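You operate a simulated robot arm through the tools that you are given. There is no shell and no other tool.

You run a simulated robot arm. Do the job below in one go: nothing can be reset, and whatever is moved stays where it is left.

JOB
Flush the test stub: pour in 250 to 350 ml, then empty it into the sink.
Fine: clear jug; jug and stub back where they stood. Set down upright: clear jug, test stub.

It is judged by the outcome, as a careful person would: the job done as asked, and still so three seconds after it is handed in. It fails if anything else is knocked over, pushed out of place, dropped, spilled or broken.

ROBOT AND FRAMES
A 7-joint arm with a two-finger parallel gripper, fixed in place. Base frame: the origin is on the floor under the middle of its stand, x ahead of it, y to its left, z up. Readings come in m, rad, newtons and seconds.
It reaches about 1.247 m from its shoulder. Its first joint turns from -2.304 to 2.304 rad. Payload 3.91 kg.
The tool frame sits at the grasp point between the pads (the TCP): z along the fingers, y along the line on which they close. The tips reach 0.03 m beyond it. The gripper opens to 0.11 m. The fingers are 0.02 m wide and 0.01 m thick; the gripper's body (0.048 by 0.112 m) begins 0.055 m behind the TCP.
Orientation is that of the tool frame in the base frame, as a unit quaternion [w, x, y, z]. With the fingers straight down and closing along the base's y, the tool's x points along the base's -x, its y along +y and its z along -z.

CONTROLS
- The arm moves only by the tool apply_moves. Its argument "increments" is one flat list of numbers, 7 for each row, row after row: the shift along the tool's x, y, z in cm, then the turn, a rotation vector about the tool's x, y, z in rad, then the opening, from 0 (shut) to 1 (fully open). In form: [tx, ty, tz, ax, ay, az, claw, tx, ty, tz, ax, ay, az, claw, ...]. A call has 1 to 20 rows; each row shifts and turns the commanded pose from where the row before left it, along the tool's axes as they then stand. Each row takes 0.2 s and may step no farther than 0.05 m and 0.15 rad from the row before; otherwise, or with a gripper value out of range, the whole call is refused. Where a pose cannot be reached the arm comes as near as it can. A force on the tool above 40 N (or 10 N above the force at the start of the call, whichever is more), or a blocked arm, ends the call early, and 0.2 s more pass. The fingers move at their own pace (about 0.108 m/s each) and stop on an object; they squeeze with about 45 N. The grip force told is the motor's: it shows also when the fingers shut on nothing. Time passes only in rows, and 0.2 s behind the last, so rows that do not move let the fingers close. It gives the time, the measured TCP pose, the force on the tool (base axes), the opening and the grip force at its end, in the units of the frame above (readings bear some noise), with the torque about the TCP (base axes, N m) and any sound that the robot's microphone picked up.
- Cameras (640 x 400 px; columns grow to the right, rows downward): "scene" is fixed at [0.2334, 0.6407, 1.6281]; the picture's right is [-0.21, 0.98, 0.00], its down [0.73, 0.15, -0.67] and it looks along [-0.65, -0.14, -0.74] (base axes); focal length 214 px, centre (320, 200). "wrist" rides on the gripper at [0.072, 0.017, -0.103] in the tool frame; the picture's right is [-0.23, 0.97, 0.00], its down [-0.76, -0.18, -0.62] and it looks along [-0.61, -0.14, 0.78] (tool axes); focal length 222 px, centre (320, 200). There is no depth. A picture from a camera that has moved, and an enlarged one, comes with that camera's place and axes in the base frame and with its lens. The place of the scene camera against the robot may be out by one fixed shift of up to 0.025 m in any direction.
- camera(camera): a new picture of that camera. It takes no simulated time.
- close_up(camera, box): a new picture of the part [left, top, right, bottom] of that camera's present view, enlarged. It takes no simulated time.
- hand_in(): hands the job in; it is judged then, once.

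Nothing tells you positions but the pictures and the camera data. Unless the task says otherwise, let go and move clear before handing in.

The tools are called after "Emit:" as a command line: name --argument value ..., lists and objects as JSON in quotes. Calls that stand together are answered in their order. apply_moves: Moves the arm, as the interface text tells. Its arguments: {"type":"object","properties":{"increments":{"type":"array","items":{"type":"number"}}},"required":["increments"]} The other tools are called the same way: camera (camera) takes a picture; close_up (camera, box) takes an enlarged picture of a part of a camera's view; hand_in () hands the job in.

At the start:

```text
time: 0.0
ee_pos: [-0.0638, 0.6341, 1.3534]
tool_rot: [0.001, 0.0, 1.0, 0.001]
ft_force: [0.1, 1.1, 0.4]
ft_torque: [0.03, 0.03, -0.01]
opening: 0.1102
finger_force: 0.1
```

scene: 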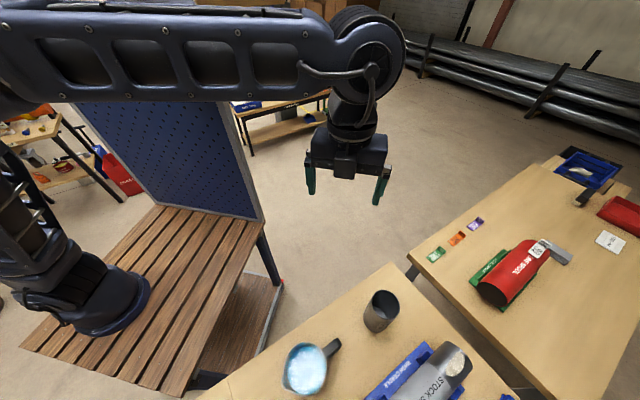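
wrist: 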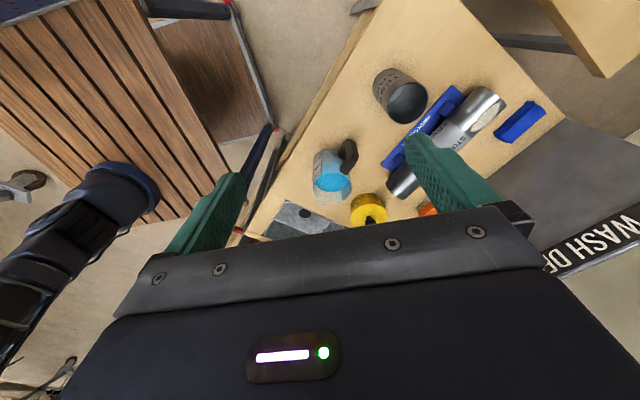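

I see a workbench with a clear jug of blue liquid, a grey perforated cup-like stub and other items, plus part of a grey "WASH ..." area that may be the sink. I'll take enlarged pictures before moving.

Emit:
close_up --camera "scene" --box '[200, 240, 520, 400]'

Emit:
close_up --camera "wrist" --box '[240, 40, 640, 290]'

Emit:
close_up --camera "scene" --box '[400, 140, 640, 290]'

```text
2.00 times, centred on (360, 320) of scene
camera zoom: at [0.2334, 0.6407, 1.6281], right [-0.21, 0.98, 0.0], down [0.73, 0.15, -0.67], along [-0.65, -0.14, -0.74], focal length 429 px, centre (240, -40)
```

zoom: 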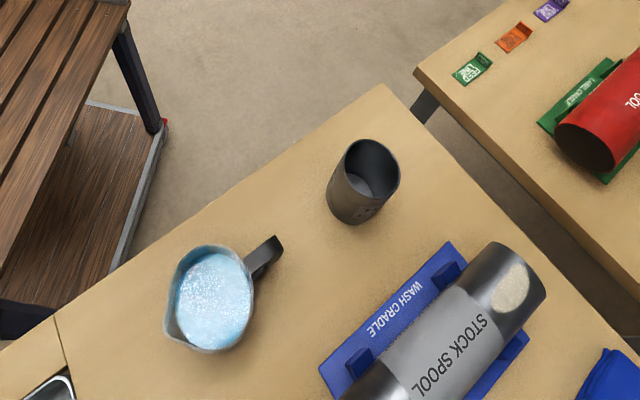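

```text
1.60 times, centred on (440, 165) of wrist
camera zoom: at [-0.1366, 0.6516, 1.4578], right [0.23, 0.97, 0.0], down [0.76, -0.18, 0.62], along [0.61, -0.14, -0.78], focal length 355 px, centre (128, 256)
```

zoom: 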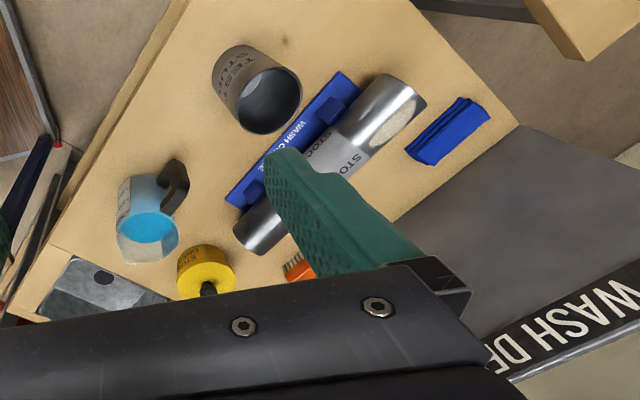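

```text
2.67 times, centred on (520, 215) of scene
camera zoom: at [0.2334, 0.6407, 1.6281], right [-0.21, 0.98, 0.0], down [0.73, 0.15, -0.67], along [-0.65, -0.14, -0.74], focal length 572 px, centre (-213, 160)
```

zoom: 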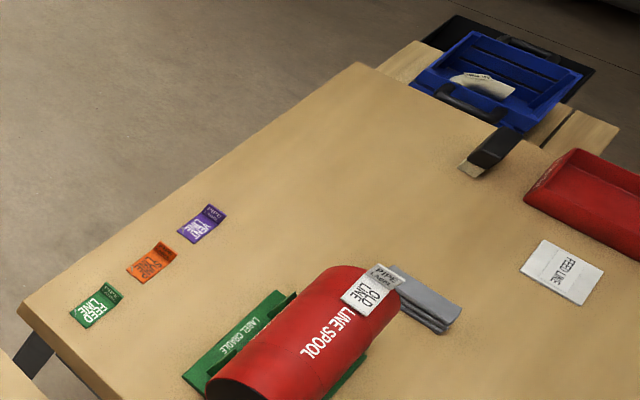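

The stub mouth triangulates to about (0.02, 0.79, 1.0), the jug is to its +x side, and a metal basin (probably the sink) lies further toward +x. I'll move the arm high toward +x to get a better view of the sink and bench before doing anything.

Emit:
apply_moves --increments '[-4, 0, 0, 0, 0, 0, 1, -4, 0, 0, 0, 0, 0, 1, -4, 0, 0, 0, 0, 0, 1, -4, -1, 0, 0, 0, 0, 1, -4, -1, 0, 0, 0, 0, 1, 0, 0, 0, 0, 0, 0, 1]'

Emit:
camera --camera "wrist"

Emit:
camera --camera "scene"

```text
time: 1.4
ee_pos: [0.1341, 0.6141, 1.3535]
tool_rot: [0.0, 0.0, 1.0, 0.001]
ft_force: [0.4, -0.6, 0.8]
ft_torque: [0.01, -0.03, 0.0]
opening: 0.11
finger_force: 0.0
```

```text
taken
camera wrist: at [0.0628, 0.6311, 1.458], right [0.23, 0.97, 0.0], down [0.76, -0.18, 0.62], along [0.61, -0.14, -0.78], focal length 222 px, centre (320, 200)
```

wrist: 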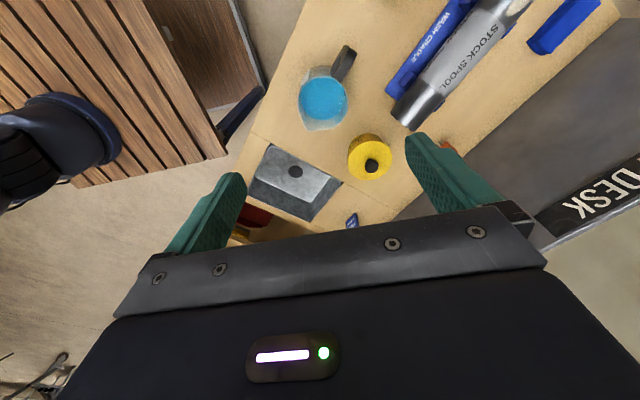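

```text
taken
```

scene: 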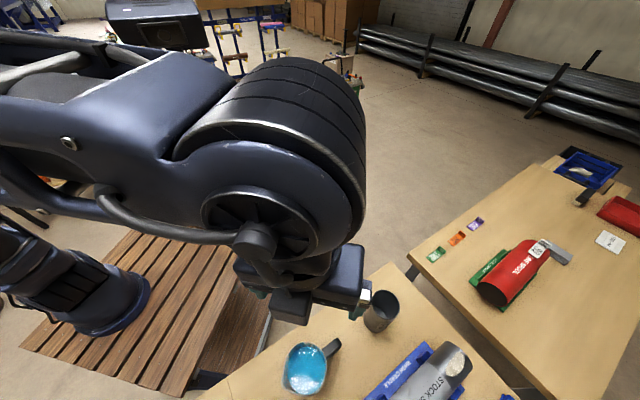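

The metal basin with a drain hole, next to a yellow stopper-like item, is clearly the sink. I'll zoom in on it.

Emit:
close_up --camera "wrist" --box '[220, 120, 420, 245]'

Emit:
close_up --camera "wrist" --box '[260, 0, 640, 238]'

Emit:
close_up --camera "wrist" --box '[280, 40, 408, 140]'

Emit:
close_up --camera "scene" --box '[270, 320, 370, 400]'

```text
3.20 times, centred on (320, 182) of wrist
camera zoom: at [0.0628, 0.6311, 1.458], right [0.23, 0.97, 0.0], down [0.76, -0.18, 0.62], along [0.61, -0.14, -0.78], focal length 711 px, centre (320, 256)
```

zoom: 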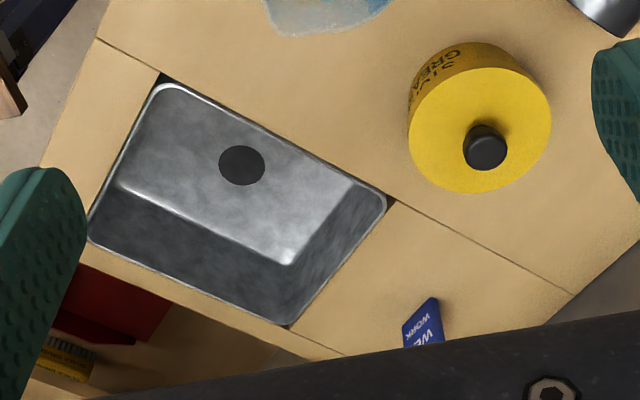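

```text
1.68 times, centred on (450, 119) of wrist
camera zoom: at [0.0628, 0.6311, 1.458], right [0.23, 0.97, 0.0], down [0.76, -0.18, 0.62], along [0.61, -0.14, -0.78], focal length 373 px, centre (102, 336)
```

zoom: 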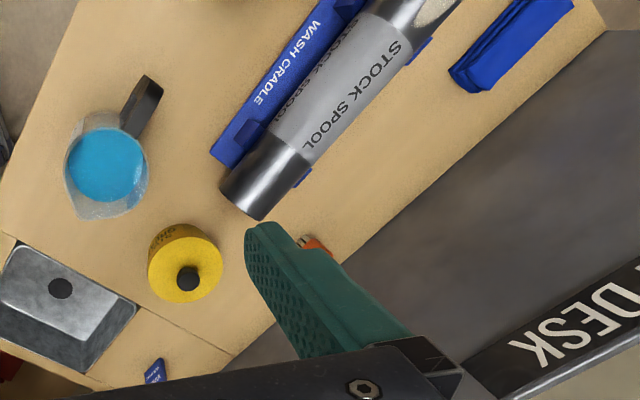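

```text
4.00 times, centred on (344, 90) of wrist
camera zoom: at [0.0628, 0.6311, 1.458], right [0.23, 0.97, 0.0], down [0.76, -0.18, 0.62], along [0.61, -0.14, -0.78], focal length 888 px, centre (224, 640)
```

zoom: 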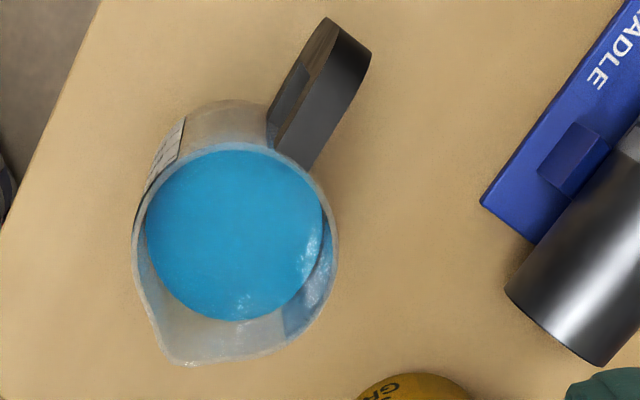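

```text
5.00 times, centred on (320, 360) of scene
camera zoom: at [0.2334, 0.6407, 1.6281], right [-0.21, 0.98, 0.0], down [0.73, 0.15, -0.67], along [-0.65, -0.14, -0.74], focal length 1072 px, centre (320, -600)
```

zoom: 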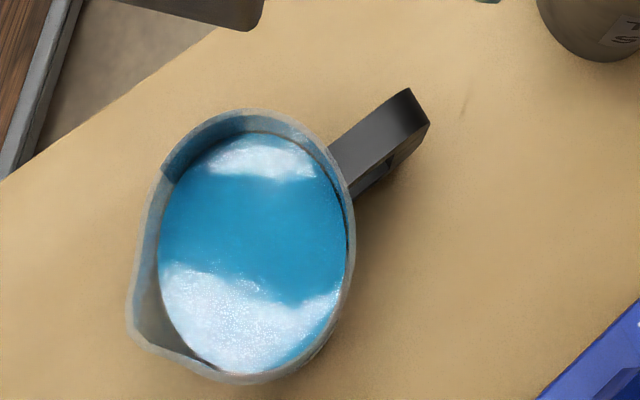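

The basin's corners come out near (0.29,0.45), (0.45,0.61), (0.59,0.48) and (0.43,0.32), with the bench top at about z=0.90. The jug is near (0.18,0.61) with its handle pointing toward -x+y. I'll rotate the gripper to line up with the jug's handle-spout axis, hover above it and look closely.

Emit:
apply_moves --increments '[0, 0, 0, 0, 0, 0.15, 1, 0, 0, 0, 0, 0, 0.15, 1, 0, 0, 0, 0, 0, 0.15, 1, 0, 0, 0, 0, 0, 0.15, 1, 0, 0, 0, 0, 0, 0.15, 1, -1.1, 0.88, 3.3, 0, 0, 0, 1, -1.1, 0.88, 3.3, 0, 0, 0, 1, -1.1, 0.88, 3.3, 0, 0, 0, 1, 0, 0, 0, 0, 0, 0, 1]'

Emit:
camera --camera "wrist"

Emit:
camera --camera "scene"

```text
time: 3.4
ee_pos: [0.1791, 0.6118, 1.2558]
tool_rot: [0.0, 0.367, 0.93, 0.0]
ft_force: [0.1, 0.2, 0.6]
ft_torque: [0.0, -0.02, -0.02]
opening: 0.11
finger_force: 0.0
```

```text
taken
camera wrist: at [0.1367, 0.6733, 1.3589], right [0.83, 0.56, 0.0], down [0.44, -0.65, 0.62], along [0.35, -0.52, -0.78], focal length 222 px, centre (320, 200)
```

wrist: 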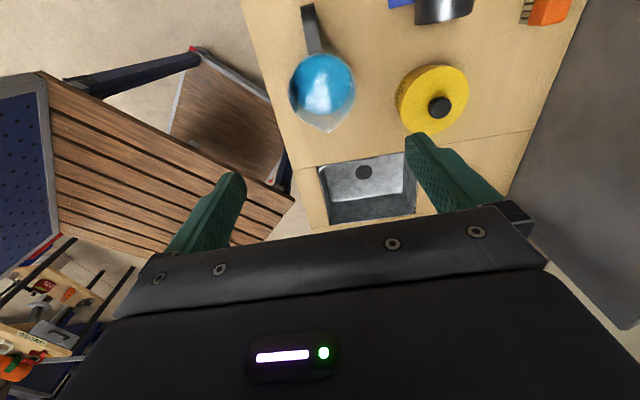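

```text
taken
```

scene: 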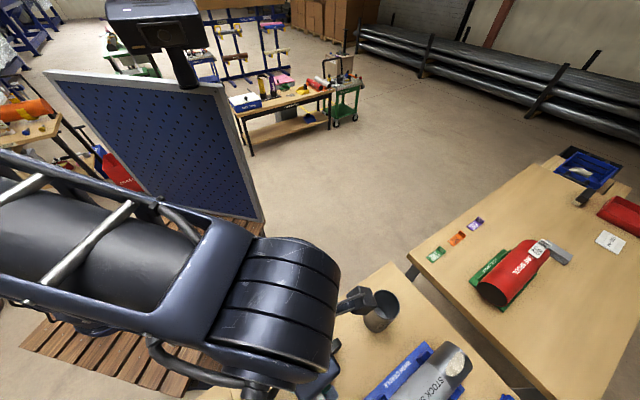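

Emit:
close_up --camera "wrist" --box '[260, 0, 388, 140]'

Emit:
close_up --camera "wrist" --box '[280, 20, 360, 140]'

```text
2.86 times, centred on (324, 70) of wrist
camera zoom: at [0.1367, 0.6733, 1.3589], right [0.83, 0.56, 0.0], down [0.44, -0.65, 0.62], along [0.35, -0.52, -0.78], focal length 635 px, centre (309, 571)
```

zoom: 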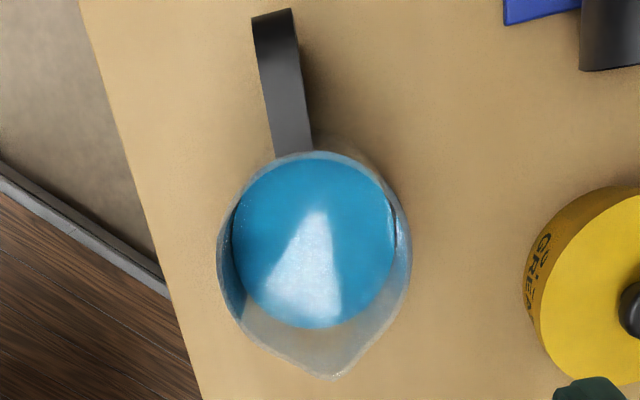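

```text
3.33 times, centred on (320, 80) of wrist
camera zoom: at [0.1367, 0.6733, 1.3589], right [0.83, 0.56, 0.0], down [0.44, -0.65, 0.62], along [0.35, -0.52, -0.78], focal length 740 px, centre (320, 600)
```

zoom: 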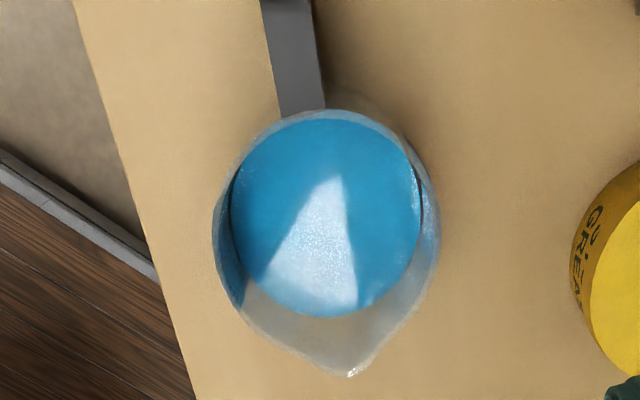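

The jug rim centre is about (0.180, 0.612), z about 1.03, radius 0.046, with the spout pointing toward the sink and the handle toward the stub. I'll now swing to a near-horizontal view from the robot's side to see the graduations, heights and the stub.

Emit:
apply_moves --increments '[1.15, -4.2, -0.6, 0, 0, 0, 1, 1.15, -4.2, -0.6, 0, 0, 0, 1, 1.15, -4.2, -0.6, 0, 0, 0, 1, 1.15, -4.2, -0.6, 0, 0, 0, 1, 0, 0, 0, 0, 0, 0.15, 1, 0, 0, 0, 0, 0, 0.15, 1, 0, 0, 0, 0, 0, 0.15, 1, 0, 0, 0, 0, 0, 0.15, 1, 0, 0, 0, 0, 0, 0.15, 1, 0, 0, 0, 0, 0, 0.15, 1, 0, 0, 0, 0, 0, 0, 1]'

Emit:
camera --camera "wrist"

Emit:
camera --camera "scene"

```text
time: 5.8
ee_pos: [0.114, 0.5866, 1.2614]
tool_rot: [-0.004, 0.728, 0.685, -0.006]
ft_force: [0.6, 0.8, 0.5]
ft_torque: [0.02, 0.07, 0.0]
opening: 0.11
finger_force: 0.0
out of reach, approached as far as the arm can: row 9, 10
```

```text
taken
camera wrist: at [0.136, 0.6582, 1.3651], right [0.96, -0.29, -0.01], down [-0.21, -0.75, 0.63], along [-0.19, -0.6, -0.78], focal length 222 px, centre (320, 200)
```

wrist: 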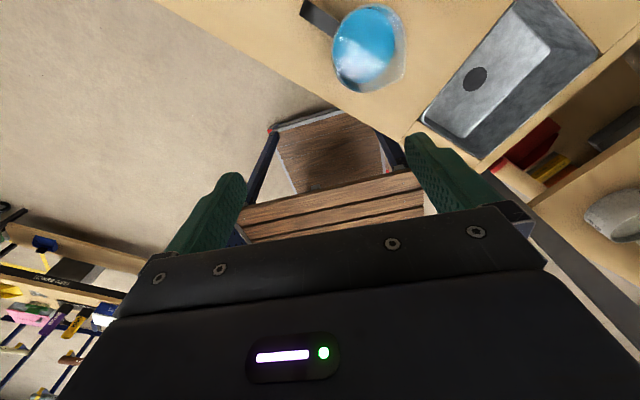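

```text
taken
```

scene: 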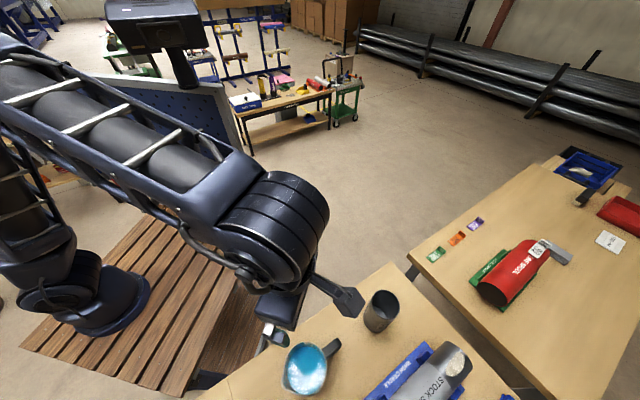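

The arm couldn't fully hold that position with this wrist turn, so I'm near a joint limit. I'll see how it tolerates tilting the gripper outward from here in small steps, well above everything.

Emit:
apply_moves --increments '[0, 0, 0, 0, 0, 0, 1, 0, 0, 0, 0, 0.12, 0, 1, 0, 0, 0, 0, 0.12, 0, 1, 0, 0, 0, 0, 0, 0, 1]'

```text
time: 6.8
ee_pos: [0.1402, 0.6082, 1.2536]
tool_rot: [-0.082, 0.727, 0.676, 0.085]
ft_force: [0.3, 1.1, 0.2]
ft_torque: [-0.01, -0.03, -0.01]
opening: 0.11
finger_force: 0.0
out of reach, approached as far as the arm can: row 2, 3
```

Emit:
apply_moves --increments '[4, 0, 1, 0, 0, 0, 1, 4, 0, 1, 0, 0, 0, 1, 4, 0, 1, 0, 0, 0, 1, 0, 0, 0, 0, 0, 0, 1, 0, 0, 0, 0, 0, 0, 1]'

Emit:
camera --camera "wrist"

Emit:
camera --camera "scene"

```text
time: 8.0
ee_pos: [0.1488, 0.7313, 1.2537]
tool_rot: [-0.081, 0.729, 0.673, 0.088]
ft_force: [-0.7, 0.1, -1.4]
ft_torque: [-0.02, -0.05, 0.04]
opening: 0.11
finger_force: 0.0
```

```text
taken
camera wrist: at [0.1691, 0.7758, 1.3715], right [0.95, -0.3, -0.05], down [-0.25, -0.87, 0.42], along [-0.17, -0.39, -0.9], focal length 222 px, centre (320, 200)
```

wrist: 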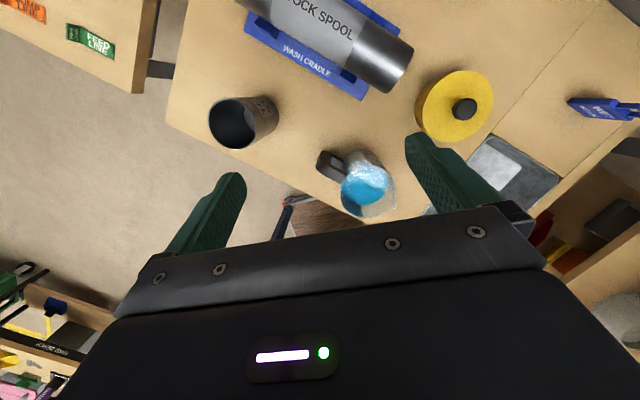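

```text
taken
```

scene: 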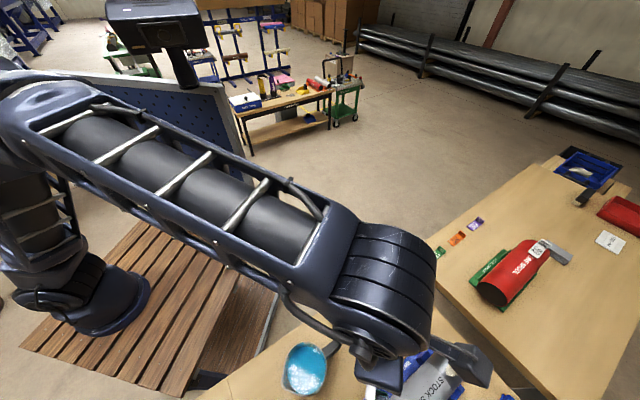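

Moving outward worked, and a failed row simply resets the command to where the arm got. I'll try more outward tilt from here to learn whether a horizontal side grasp is possible.

Emit:
apply_moves --increments '[0, 0, 0, 0, 0.15, 0, 1, 0, 0, 0, 0, 0.15, 0, 1, 0, 0, 0, 0, 0.15, 0, 1, 0, 0, 0, 0, 0.15, 0, 1, 0, 0, 0, 0, 0, 0, 1]'

Emit:
camera --camera "wrist"

Emit:
camera --camera "scene"

```text
time: 9.2
ee_pos: [0.1481, 0.731, 1.2548]
tool_rot: [-0.277, 0.67, 0.619, 0.3]
ft_force: [0.4, 0.4, -0.7]
ft_torque: [-0.02, -0.02, -0.02]
opening: 0.1102
finger_force: 0.0
```

```text
taken
camera wrist: at [0.1635, 0.7009, 1.3773], right [0.96, -0.23, -0.17], down [-0.25, -0.96, -0.15], along [-0.13, 0.19, -0.97], focal length 222 px, centre (320, 200)
```

wrist: 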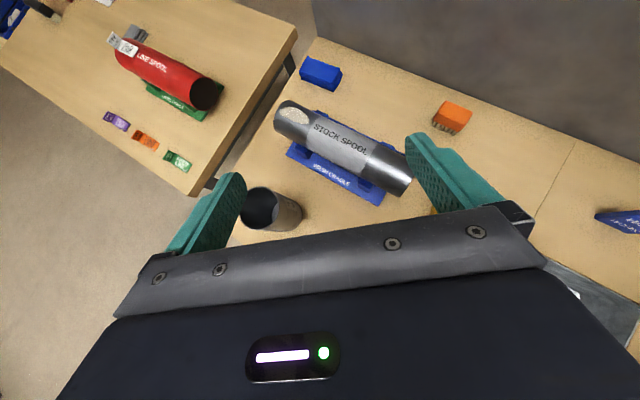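

```text
taken
```

scene: 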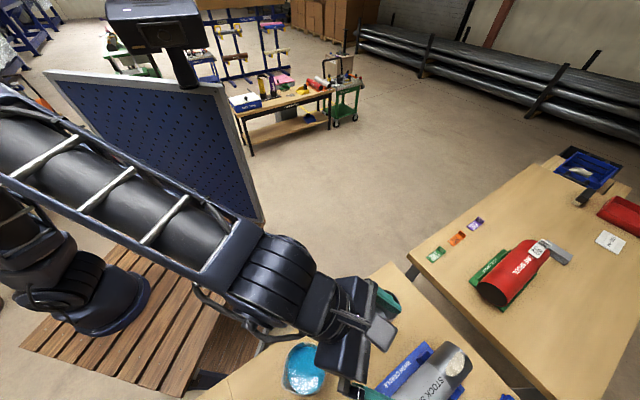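

Emit:
apply_moves --increments '[0, 0, 0, 0, 0.15, 0, 1, 0, 0, 0, 0, 0.15, 0, 1, 0, 0, 0, 0, 0.15, 0, 1, 0, 0, 0, 0, 0.15, 0, 1, 0, 0, 0, 0, 0, 0, 1]'

Emit:
camera --camera "wrist"

Emit:
camera --camera "scene"

```text
time: 10.4
ee_pos: [0.1501, 0.7309, 1.2547]
tool_rot: [-0.448, 0.552, 0.51, 0.485]
ft_force: [1.6, 0.0, 0.3]
ft_torque: [0.04, 0.05, 0.11]
opening: 0.1099
finger_force: 0.0
```

```text
taken
camera wrist: at [0.1599, 0.6365, 1.3398], right [0.97, -0.11, -0.23], down [-0.23, -0.7, -0.67], along [-0.09, 0.71, -0.7], focal length 222 px, centre (320, 200)
```

wrist: 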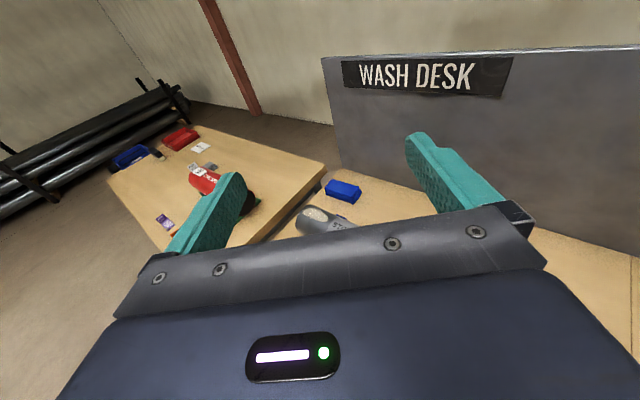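

```text
taken
```

scene: 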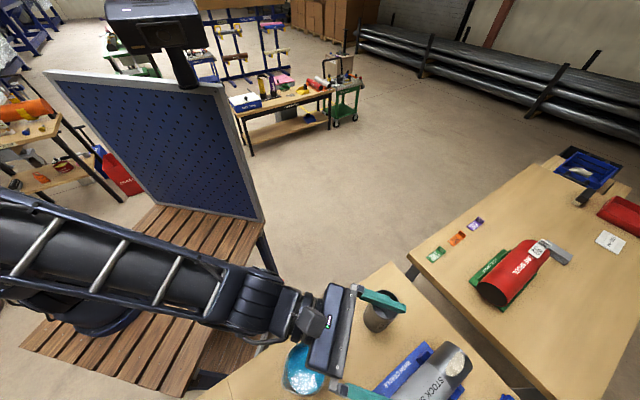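

Horizontal poses work well at this radius, so a side grasp of the stub is feasible. I'll tilt back down and look into the stub from above to get its exact position and size.

Emit:
apply_moves --increments '[0, 0, 0, 0, -0.15, 0, 1, 0, 0, 0, 0, -0.15, 0, 1, 0, 0, 0, 0, -0.15, 0, 1, 0, 0, 0, 0, -0.15, 0, 1, 0, 0, 0, 0, -0.15, 0, 1, 0, 0, 0, 0, -0.15, 0, 1, 0, 0, 0, 0, -0.15, 0, 1, 0, 0, 0, 0, -0.15, 0, 1, 0, 0, 0, 0, -0.15, 0, 1, 0, 0, 0, 0, -0.1, 0, 1, 1.1, -4.4, 0, 0, 0, 0, 1, 1.1, -4.4, 0, 0, 0, 0, 1, 1.1, -4.4, 0, 0, 0, 0, 1, 0, 0, 0, 0, 0, 0, 1]'

Emit:
camera --camera "wrist"

Emit:
close_up --camera "wrist" --box '[240, 0, 400, 100]'

```text
time: 13.4
ee_pos: [0.0229, 0.7754, 1.2524]
tool_rot: [-0.013, 0.738, 0.674, 0.02]
ft_force: [-0.6, -0.2, 0.2]
ft_torque: [0.0, 0.02, 0.0]
opening: 0.1102
finger_force: 0.0
out of reach, approached as far as the arm can: row 3
```

```text
taken
camera wrist: at [0.0446, 0.8413, 1.3594], right [0.95, -0.32, 0.0], down [-0.25, -0.77, 0.59], along [-0.19, -0.55, -0.81], focal length 222 px, centre (320, 200)
```

wrist: 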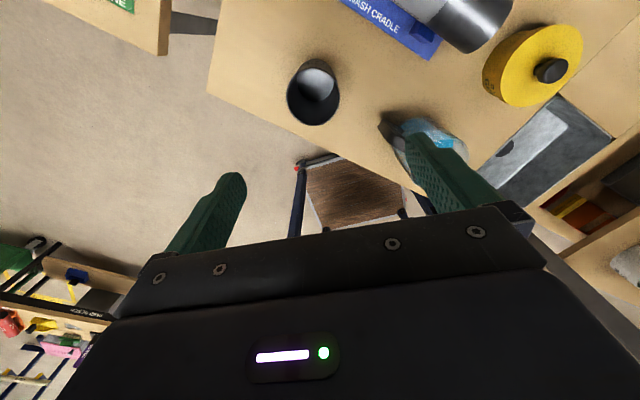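

```text
4.00 times, centred on (320, 50) of wrist
camera zoom: at [0.0446, 0.8413, 1.3594], right [0.95, -0.32, 0.0], down [-0.25, -0.77, 0.59], along [-0.19, -0.55, -0.81], focal length 888 px, centre (320, 800)
```

zoom: 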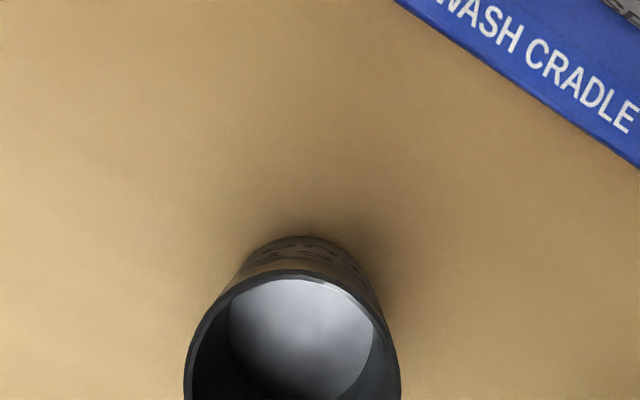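

Emit:
close_up --camera "wrist" --box '[240, 40, 400, 140]'

Emit:
close_up --camera "scene" --box '[300, 240, 460, 340]'

```text
4.00 times, centred on (320, 90) of wrist
camera zoom: at [0.0446, 0.8413, 1.3594], right [0.95, -0.32, 0.0], down [-0.25, -0.77, 0.59], along [-0.19, -0.55, -0.81], focal length 888 px, centre (320, 640)
```

zoom: 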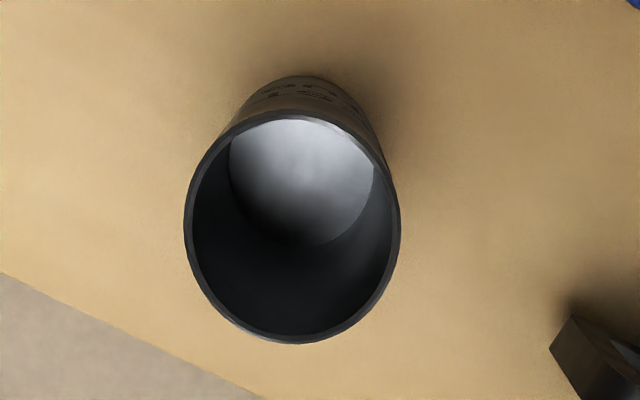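

```text
4.00 times, centred on (380, 290) of scene
camera zoom: at [0.2334, 0.6407, 1.6281], right [-0.21, 0.98, 0.0], down [0.73, 0.15, -0.67], along [-0.65, -0.14, -0.74], focal length 858 px, centre (80, -160)
```

zoom: 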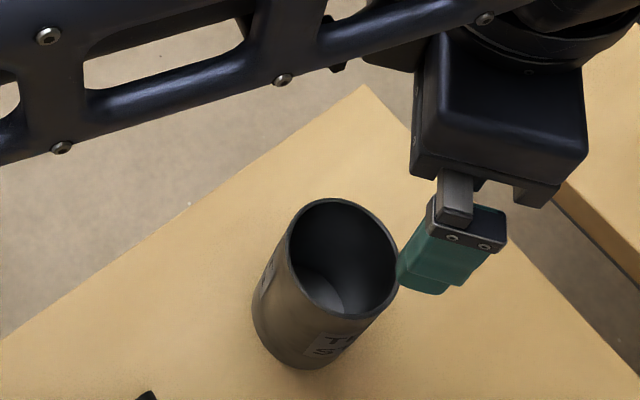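

The stub: rim centre about (0.013, 0.783), z about 1.029, outer diameter 0.074, inner about 0.068, depth about 0.125, so it holds roughly 450 ml. The jug's rim is at about the same height. I'll level the gripper, align it with the jug's axis and hover over the jug for a final centring check before gripping it from above.

Emit:
apply_moves --increments '[0, 0, 0, 0.008, -0.047, 0, 1, 0, 0, 0, 0, 0, -0.15, 1, 0, 0, 0, 0, 0, -0.15, 1, 0, 0, 0, 0, 0, -0.15, 1, 0, 0, 0, 0, 0, -0.15, 1, 0, 0, 0, 0, 0, -0.15, 1, 0, 0, 0, 0, 0, -0.14, 1, -4.54, -0.15, 1.5, 0, 0, 0, 1, -4.54, -0.15, 1.5, 0, 0, 0, 1, -4.54, -0.15, 1.5, 0, 0, 0, 1, -4.54, -0.15, 1.5, 0, 0, 0, 1, -4.54, -0.15, 1.5, 0, 0, 0, 1, 0, 0, 0, 0, 0, 0, 1]'

Emit:
camera --camera "wrist"

Emit:
close_up --camera "wrist" --box '[240, 0, 400, 160]'

Emit:
camera --camera "scene"

```text
time: 16.4
ee_pos: [0.1449, 0.6155, 1.1803]
tool_rot: [0.007, 0.359, 0.933, 0.003]
ft_force: [0.1, -0.1, 0.1]
ft_torque: [0.0, 0.04, 0.03]
opening: 0.1099
finger_force: 0.0
stopped in row 13: the arm was blocked; the commanded pose is now the measured one
```

```text
taken
camera wrist: at [0.1014, 0.6765, 1.2834], right [0.82, 0.57, 0.01], down [0.44, -0.64, 0.63], along [0.37, -0.51, -0.78], focal length 222 px, centre (320, 200)
```

wrist: 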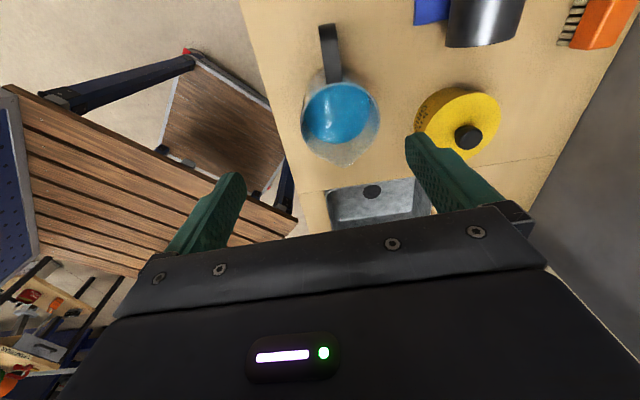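

```text
2.50 times, centred on (320, 80) of wrist
camera zoom: at [0.1014, 0.6765, 1.2834], right [0.82, 0.57, 0.01], down [0.44, -0.64, 0.63], along [0.37, -0.51, -0.78], focal length 555 px, centre (320, 500)
```

zoom: 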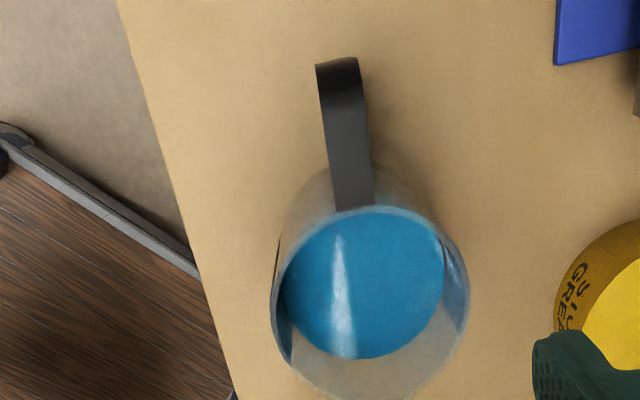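

```text
taken
```

scene: 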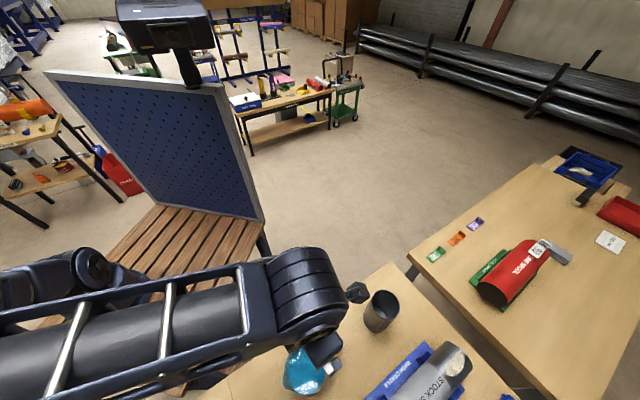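

The arm reports being blocked with no contact force, and the elbow has swung to a different side than before. I'll probe gently with small moves upward, then toward the jug.

Emit:
apply_moves --increments '[0, 0, -1.5, 0, 0, 0, 1, -1, 0.5, -1, 0, 0, 0, 1, -1, 0.5, 0, 0, 0, 0, 1, 0, 0, 0, 0, 0, 0, 1]'

Emit:
camera --camera "scene"

```text
time: 17.4
ee_pos: [0.1707, 0.6073, 1.2061]
tool_rot: [0.008, 0.361, 0.933, 0.004]
ft_force: [0.3, 1.2, -0.5]
ft_torque: [0.03, 0.02, -0.01]
opening: 0.1099
finger_force: 0.1
```

```text
taken
```

scene: 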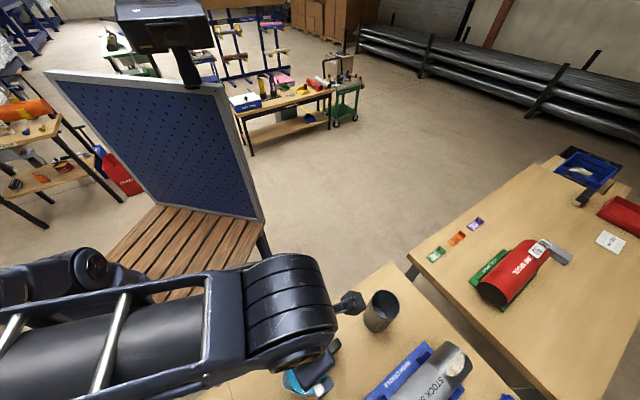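

The probe moved freely, so the block was probably just the elbow swinging quickly. I'll level the tool, align exactly with the jug axis and descend slowly to just above the jug rim.

Emit:
apply_moves --increments '[0, 0, 0, 0.013, 0.012, 0.033, 1, -0.05, 0.3, 1.5, 0, 0, 0, 1, -0.05, 0.3, 1.5, 0, 0, 0, 1, -0.05, 0.3, 1.5, 0, 0, 0, 1, -0.05, 0, 1.5, 0, 0, 0, 1, 0, 0, 1.5, 0, 0, 0, 1, 0, 0, 0, 0, 0, 0, 1]'

Emit:
camera --camera "wrist"

Emit:
close_up --camera "wrist" --box '[200, 60, 460, 220]'

Emit:
camera --camera "scene"

```text
time: 19.0
ee_pos: [0.1782, 0.6023, 1.148]
tool_rot: [0.004, 0.382, 0.924, 0.014]
ft_force: [-0.4, -1.0, -0.4]
ft_torque: [0.01, -0.01, 0.03]
opening: 0.1098
finger_force: 0.0
```

```text
taken
camera wrist: at [0.1377, 0.6627, 1.2522], right [0.85, 0.53, 0.03], down [0.4, -0.68, 0.62], along [0.34, -0.51, -0.79], focal length 222 px, centre (320, 200)
```

wrist: 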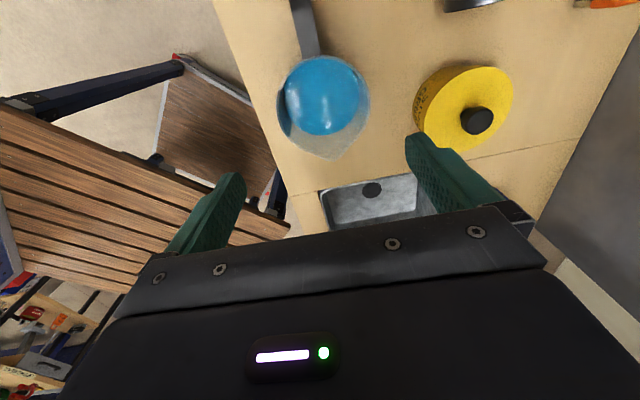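

```text
2.46 times, centred on (330, 140) of wrist
camera zoom: at [0.1377, 0.6627, 1.2522], right [0.85, 0.53, 0.03], down [0.4, -0.68, 0.62], along [0.34, -0.51, -0.79], focal length 547 px, centre (295, 348)
```

zoom: 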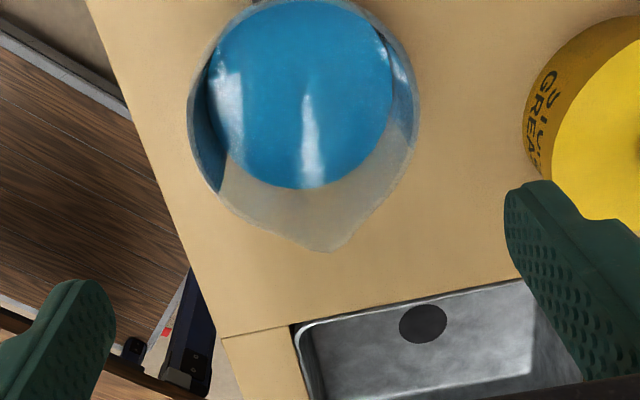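

```text
taken
```

scene: 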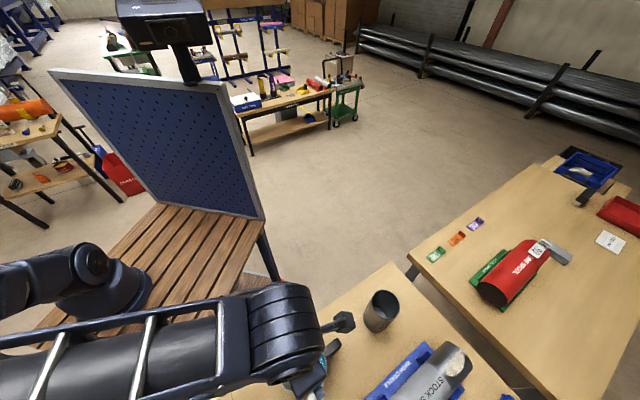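

The tracking here is off by 1-2 cm and the elbow is twisted low, so this arm configuration is poor for a precise grasp. I'll raise the arm, back out the way it came to the starting pose and orientation, and check that the elbow recovers.

Emit:
apply_moves --increments '[0, 0, -4, 0, 0, 0, 1, 0, 0, -4, 0, 0, 0, 1, 0, 0, -4, 0, 0, 0, 1, 0, 0, -4, 0, 0, 0, 1, 0, 0, -4, 0, 0, 0, 1, 0, 0, 0, 0, 0, 0, 1]'

Emit:
camera --camera "scene"

```text
time: 20.4
ee_pos: [0.1983, 0.6095, 1.3295]
tool_rot: [-0.006, 0.381, 0.924, -0.003]
ft_force: [0.7, 0.4, -0.3]
ft_torque: [0.0, 0.0, 0.01]
opening: 0.1099
finger_force: 0.0
```

```text
taken
```

scene: 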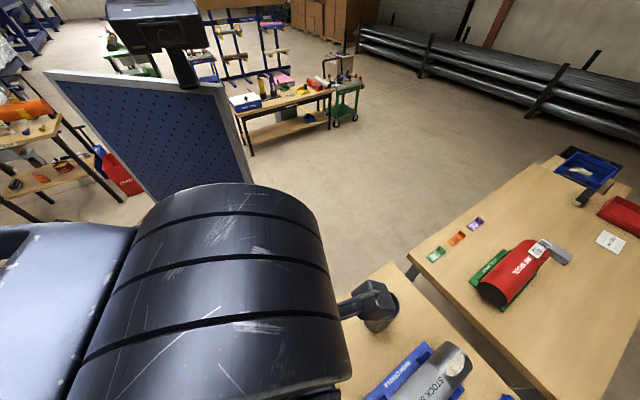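

Emit:
apply_moves --increments '[2, -2, 0, 0, 0, -0.1, 1, 2, -2, 0, 0, 0, -0.1, 1, 2, -1, 0, 0, 0, -0.1, 1, 2, -1, 0, 0, 0, -0.1, 1, 2, 0, 0, 0, 0, -0.1, 1, 2, 0, 0, 0, 0, -0.1, 1, 2, 0, 0, 0, 0, -0.1, 1, 2, 0, 0, 0, 0, -0.08, 1, 3, 0, 0, 0, 0, 0, 1, 3, 0, 0, 0, 0, 0, 1, 3, 0, 0, 0, 0, 0, 1, 0, 0, 0, 0, 0, 0, 1]'

Emit:
camera --camera "scene"

```text
time: 23.0
ee_pos: [-0.0718, 0.6276, 1.3336]
tool_rot: [-0.007, 0.002, 1.0, 0.001]
ft_force: [0.5, 0.3, -0.3]
ft_torque: [0.01, 0.02, 0.02]
opening: 0.1099
finger_force: 0.2
```

```text
taken
```

scene: 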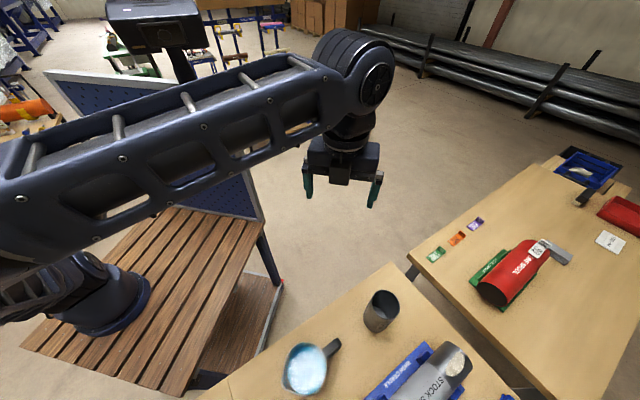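

Back near the starting pose, but the elbow still sits lower than it did at first. I'll wait a few rows to see whether the arm relaxes its posture by itself.

Emit:
apply_moves --increments '[0, 0, 0, 0, 0, 0, 1, 0, 0, 0, 0, 0, 0, 1, 0, 0, 0, 0, 0, 0, 1, 0, 0, 0, 0, 0, 0, 1, 0, 0, 0, 0, 0, 0, 1, 0, 0, 0, 0, 0, 0, 1]'

Emit:
camera --camera "scene"

```text
time: 24.4
ee_pos: [-0.0716, 0.6264, 1.3335]
tool_rot: [-0.007, 0.002, 1.0, 0.001]
ft_force: [0.1, -0.3, 0.1]
ft_torque: [-0.02, -0.02, 0.02]
opening: 0.1099
finger_force: 0.1
```

```text
taken
```

scene: 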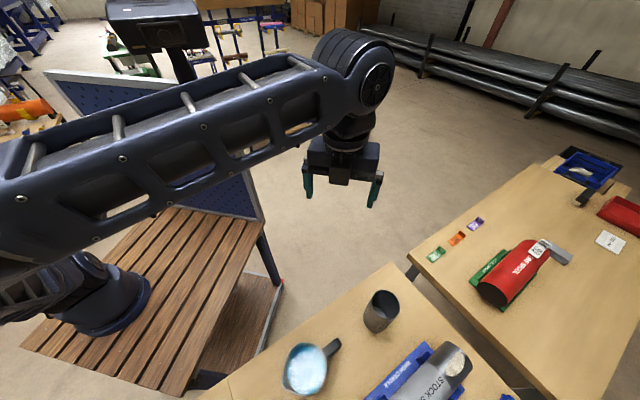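

Emit:
apply_moves --increments '[0, 0, -3, 0, 0, 0, 1, 0, 0, 3, 0, 0, 0, 1, 0, 0, -3, 0, 0, 0, 1, 0, 0, 3, 0, 0, 0, 1, 0, 0, -3, 0, 0, 0, 1, 0, 0, 3, 0, 0, 0, 1, 0, 0, -3, 0, 0, 0, 1, 0, 0, 3, 0, 0, 0, 1, 0, 0, 0, 0, 0, 0, 1]'

Emit:
camera --camera "scene"

```text
time: 26.4
ee_pos: [-0.0707, 0.6264, 1.335]
tool_rot: [-0.007, 0.002, 1.0, 0.001]
ft_force: [0.1, 0.5, -0.4]
ft_torque: [0.0, 0.01, -0.01]
opening: 0.1101
finger_force: 0.1
```

```text
taken
```

scene: 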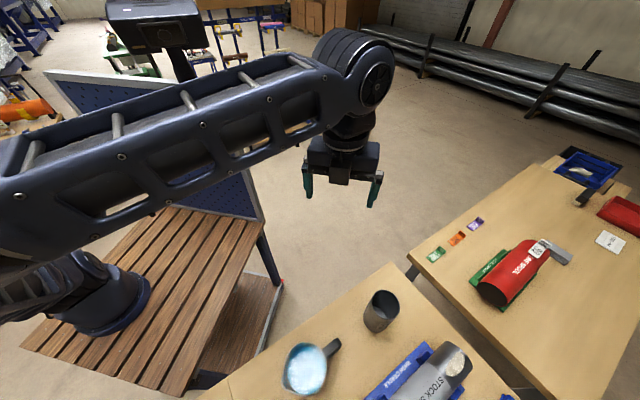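

The posture doesn't relax on its own. I'll run a slow high loop well above everything (far out on one side, inward, across and out again) to work the elbow back up, checking the pictures as I go.

Emit:
apply_moves --increments '[4.2, 1.7, 0, 0, 0, 0, 1, 4.2, 1.7, 0, 0, 0, 0, 1, 4.2, 1.7, 0, 0, 0, 0, 1, 4.2, 1.7, 0, 0, 0, 0, 1, -1.83, -3.96, 0, 0, 0, 0, 1, -1.83, -3.96, 0, 0, 0, 0, 1, -1.83, -3.96, 0, 0, 0, 0, 1, -1.83, -3.96, 0, 0, 0, 0, 1, -1.83, -3.96, 0, 0, 0, 0, 1, -1.83, -3.96, 0, 0, 0, 0, 1, 0, 0, 0, 0, 0, 0, 1]'

Emit:
camera --camera "scene"

```text
time: 28.8
ee_pos: [-0.1292, 0.458, 1.3315]
tool_rot: [-0.007, 0.001, 1.0, 0.001]
ft_force: [1.3, 0.0, 0.2]
ft_torque: [-0.04, 0.01, 0.03]
opening: 0.1102
finger_force: 0.0
```

```text
taken
```

scene: 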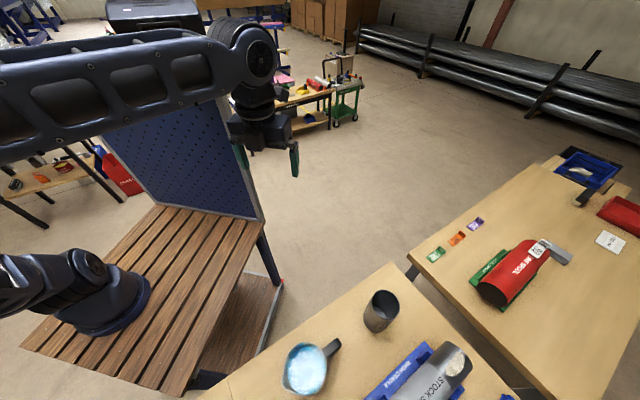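

Emit:
apply_moves --increments '[-4, 0, 0, 0, 0, 0, 1, -4, 0, 0, 0, 0, 0, 1, -4, 0, 0, 0, 0, 0, 1, -4, 0, 0, 0, 0, 0, 1, -4, 0, 0, 0, 0, 0, 1, -4, 0, 0, 0, 0, 0, 1, -4, 0, 0, 0, 0, 0, 1, -4, 0, 0, 0, 0, 0, 1, -4, 0, 0, 0, 0, 0, 1, 0, 0, 0, 0, 0, 0, 1]'

Emit:
camera --camera "scene"

```text
time: 31.0
ee_pos: [0.2162, 0.4592, 1.3312]
tool_rot: [0.0, -0.001, 1.0, 0.002]
ft_force: [0.9, 0.4, -0.2]
ft_torque: [0.03, 0.0, -0.01]
opening: 0.1099
finger_force: 0.0
```

```text
taken
```

scene: 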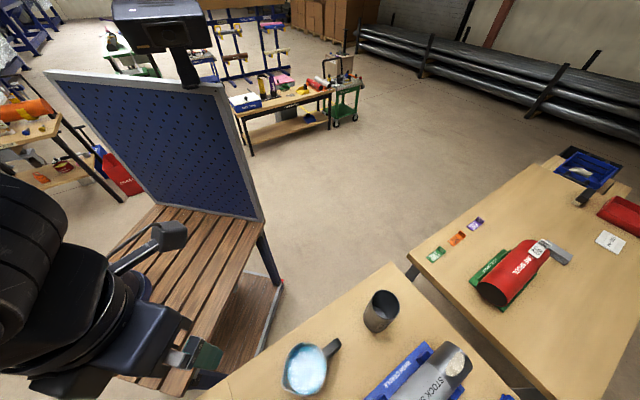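

Emit:
apply_moves --increments '[-1.9, 3.9, 0, 0, 0, 0, 1, -1.9, 3.9, 0, 0, 0, 0, 1, -1.9, 3.9, 0, 0, 0, 0, 1, -1.9, 3.9, 0, 0, 0, 0, 1, -1.9, 3.9, 0, 0, 0, 0, 1, -1.9, 3.9, 0, 0, 0, 0, 1, -1.9, 3.9, 0, 0, 0, 0, 1, -1.9, 3.9, 0, 0, 0, 0, 1, 4.1, 0.4, 0, 0, 0, 0, 1, 4.1, 0.4, 0, 0, 0, 0, 1, 4.1, 0.4, 0, 0, 0, 0, 1, 4.1, 0.4, 0, 0, 0, 0, 1, 4.1, 0.4, 0, 0, 0, 0, 1, 4.1, 0.4, 0, 0, 0, 0, 1, 4.1, 0.4, 0, 0, 0, 0, 1, 4.1, 0.4, 0, 0, 0, 0, 1, 0, 0, 0, 0, 0, 0, 1]'

Emit:
camera --camera "scene"

```text
time: 32.3
ee_pos: [0.3503, 0.6556, 1.2718]
tool_rot: [0.06, 0.014, 0.997, -0.055]
ft_force: [1.3, -7.1, 12.4]
ft_torque: [0.68, 0.22, 0.01]
opening: 0.1096
finger_force: 0.1
stopped in row 6: the arm was blocked; the commanded pose is now the measured one
```

```text
taken
```

scene: 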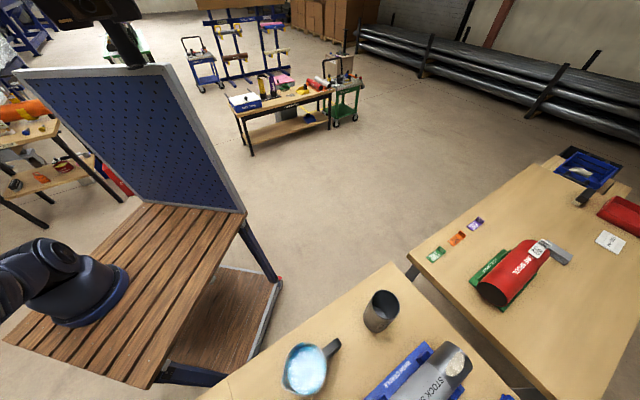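

The arm was blocked with a real contact force, and the robot's stand looks shifted in the scene picture. I'll look at both cameras carefully before moving anything.

Emit:
camera --camera "wrist"

Emit:
close_up --camera "scene" --box '[0, 0, 320, 400]'

Emit:
close_up --camera "scene" --box '[200, 240, 520, 400]'

```text
taken
camera wrist: at [0.267, 0.6847, 1.3638], right [0.26, 0.96, -0.08], down [0.68, -0.13, 0.73], along [0.69, -0.24, -0.68], focal length 222 px, centre (320, 200)
```

wrist: 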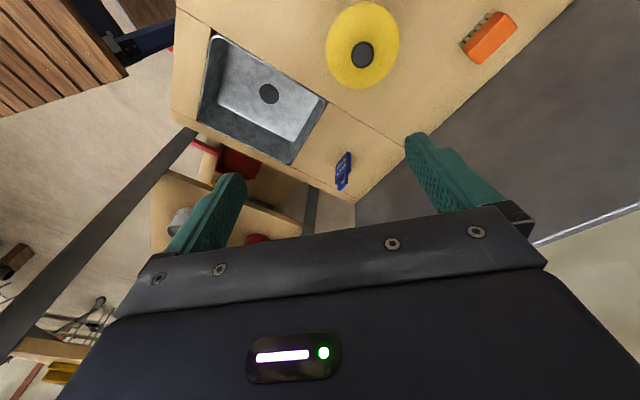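

```text
1.00 times, centred on (160, 200) of scene (not enlarged: the box is as wide or as high as the picture)
camera zoom: at [0.2334, 0.6407, 1.6281], right [-0.21, 0.98, 0.0], down [0.73, 0.15, -0.67], along [-0.65, -0.14, -0.74], focal length 214 px, centre (480, 200)
```

zoom: 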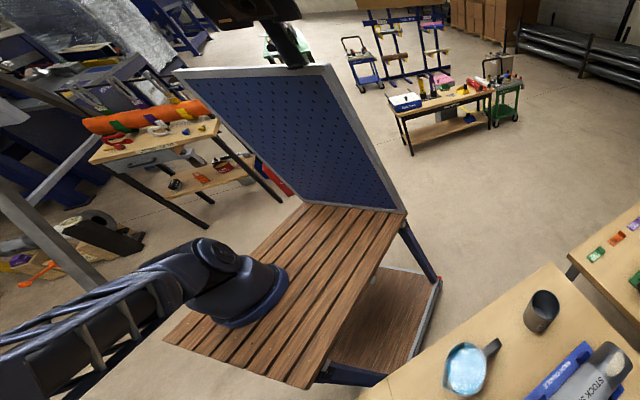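

```text
2.00 times, centred on (360, 320) of scene
camera zoom: at [0.2334, 0.6407, 1.6281], right [-0.21, 0.98, 0.0], down [0.73, 0.15, -0.67], along [-0.65, -0.14, -0.74], focal length 429 px, centre (240, -40)
```

zoom: 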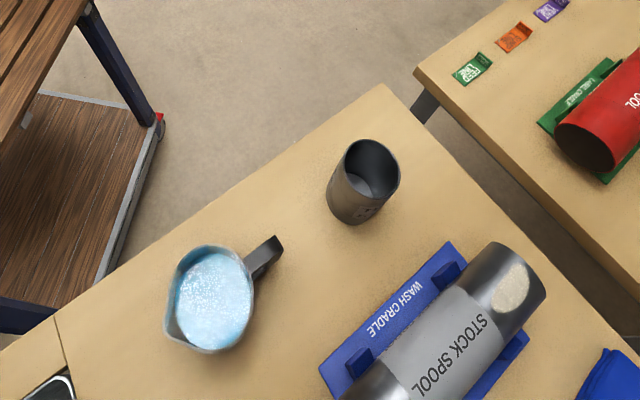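

Emit:
apply_moves --increments '[0, 0, 0, 0, 0, 0, 1, 0, 0, 0, 0, 0, 0, 1]'

Emit:
close_up --camera "scene" --box '[-160, 0, 480, 400]'

Emit:
close_up --camera "scene" --box '[0, 0, 320, 400]'

```text
time: 32.6
ee_pos: [0.3638, 0.8048, 1.1577]
tool_rot: [0.036, 0.024, 0.994, -0.103]
ft_force: [7.0, -1.0, 11.9]
ft_torque: [0.33, 0.63, -0.15]
opening: 0.1102
finger_force: 0.0
stopped in row 1: the arm was blocked; the commanded pose is now the measured one
```

```text
refused: -160 is not a number from 0 to 640
```

```text
1.00 times, centred on (160, 200) of scene (not enlarged: the box is as wide or as high as the picture)
camera zoom: at [0.2334, 0.6407, 1.6281], right [-0.21, 0.98, 0.0], down [0.73, 0.15, -0.67], along [-0.65, -0.14, -0.74], focal length 214 px, centre (480, 200)
```

zoom: 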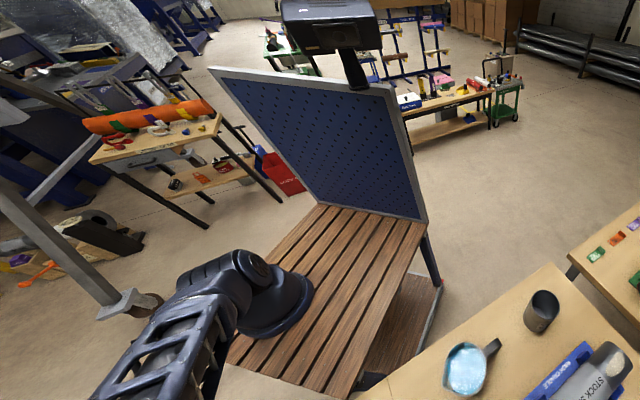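

The arm is still swinging on its own, down to z about 1.16 near the spool. I'll check the wrist view and the current state right away.

Emit:
camera --camera "wrist"

Emit:
camera --camera "scene"

```text
taken
camera wrist: at [0.2859, 0.8463, 1.2504], right [0.28, 0.94, -0.18], down [0.71, -0.08, 0.7], along [0.65, -0.32, -0.69], focal length 222 px, centre (320, 200)
```

wrist: 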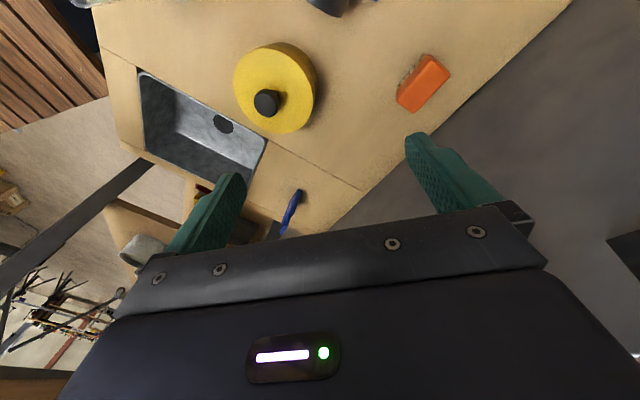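

```text
taken
```

scene: 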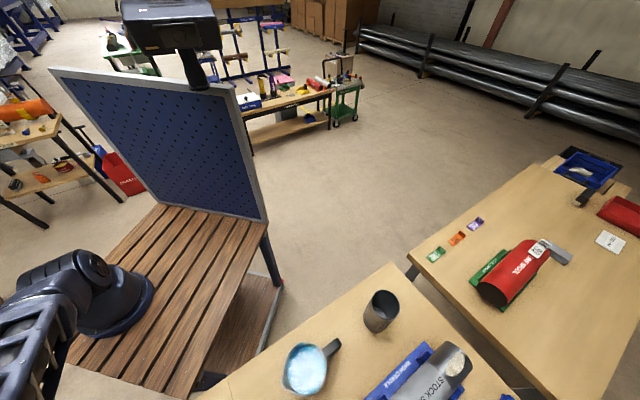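

Emit:
apply_moves --increments '[0, 0, 0, 0, 0, 0, 1]'

Emit:
close_up --camera "scene" --box '[0, 200, 300, 400]'

```text
time: 33.0
ee_pos: [0.3579, 0.7758, 1.1729]
tool_rot: [0.038, 0.017, 0.994, -0.098]
ft_force: [-1.8, 2.2, -2.3]
ft_torque: [-0.21, -0.12, -0.02]
opening: 0.1098
finger_force: 0.0
```

```text
2.00 times, centred on (150, 300) of scene
camera zoom: at [0.2334, 0.6407, 1.6281], right [-0.21, 0.98, 0.0], down [0.73, 0.15, -0.67], along [-0.65, -0.14, -0.74], focal length 429 px, centre (660, 0)
```

zoom: 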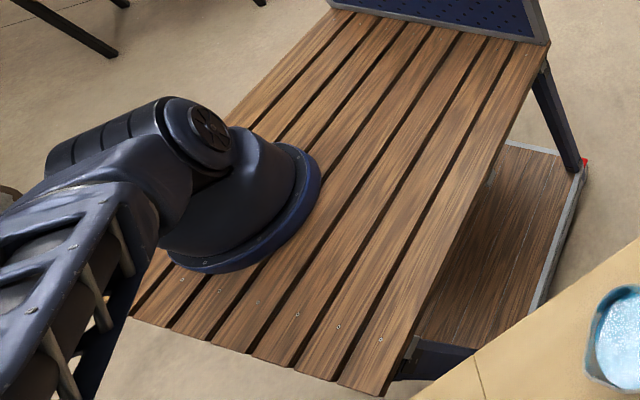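

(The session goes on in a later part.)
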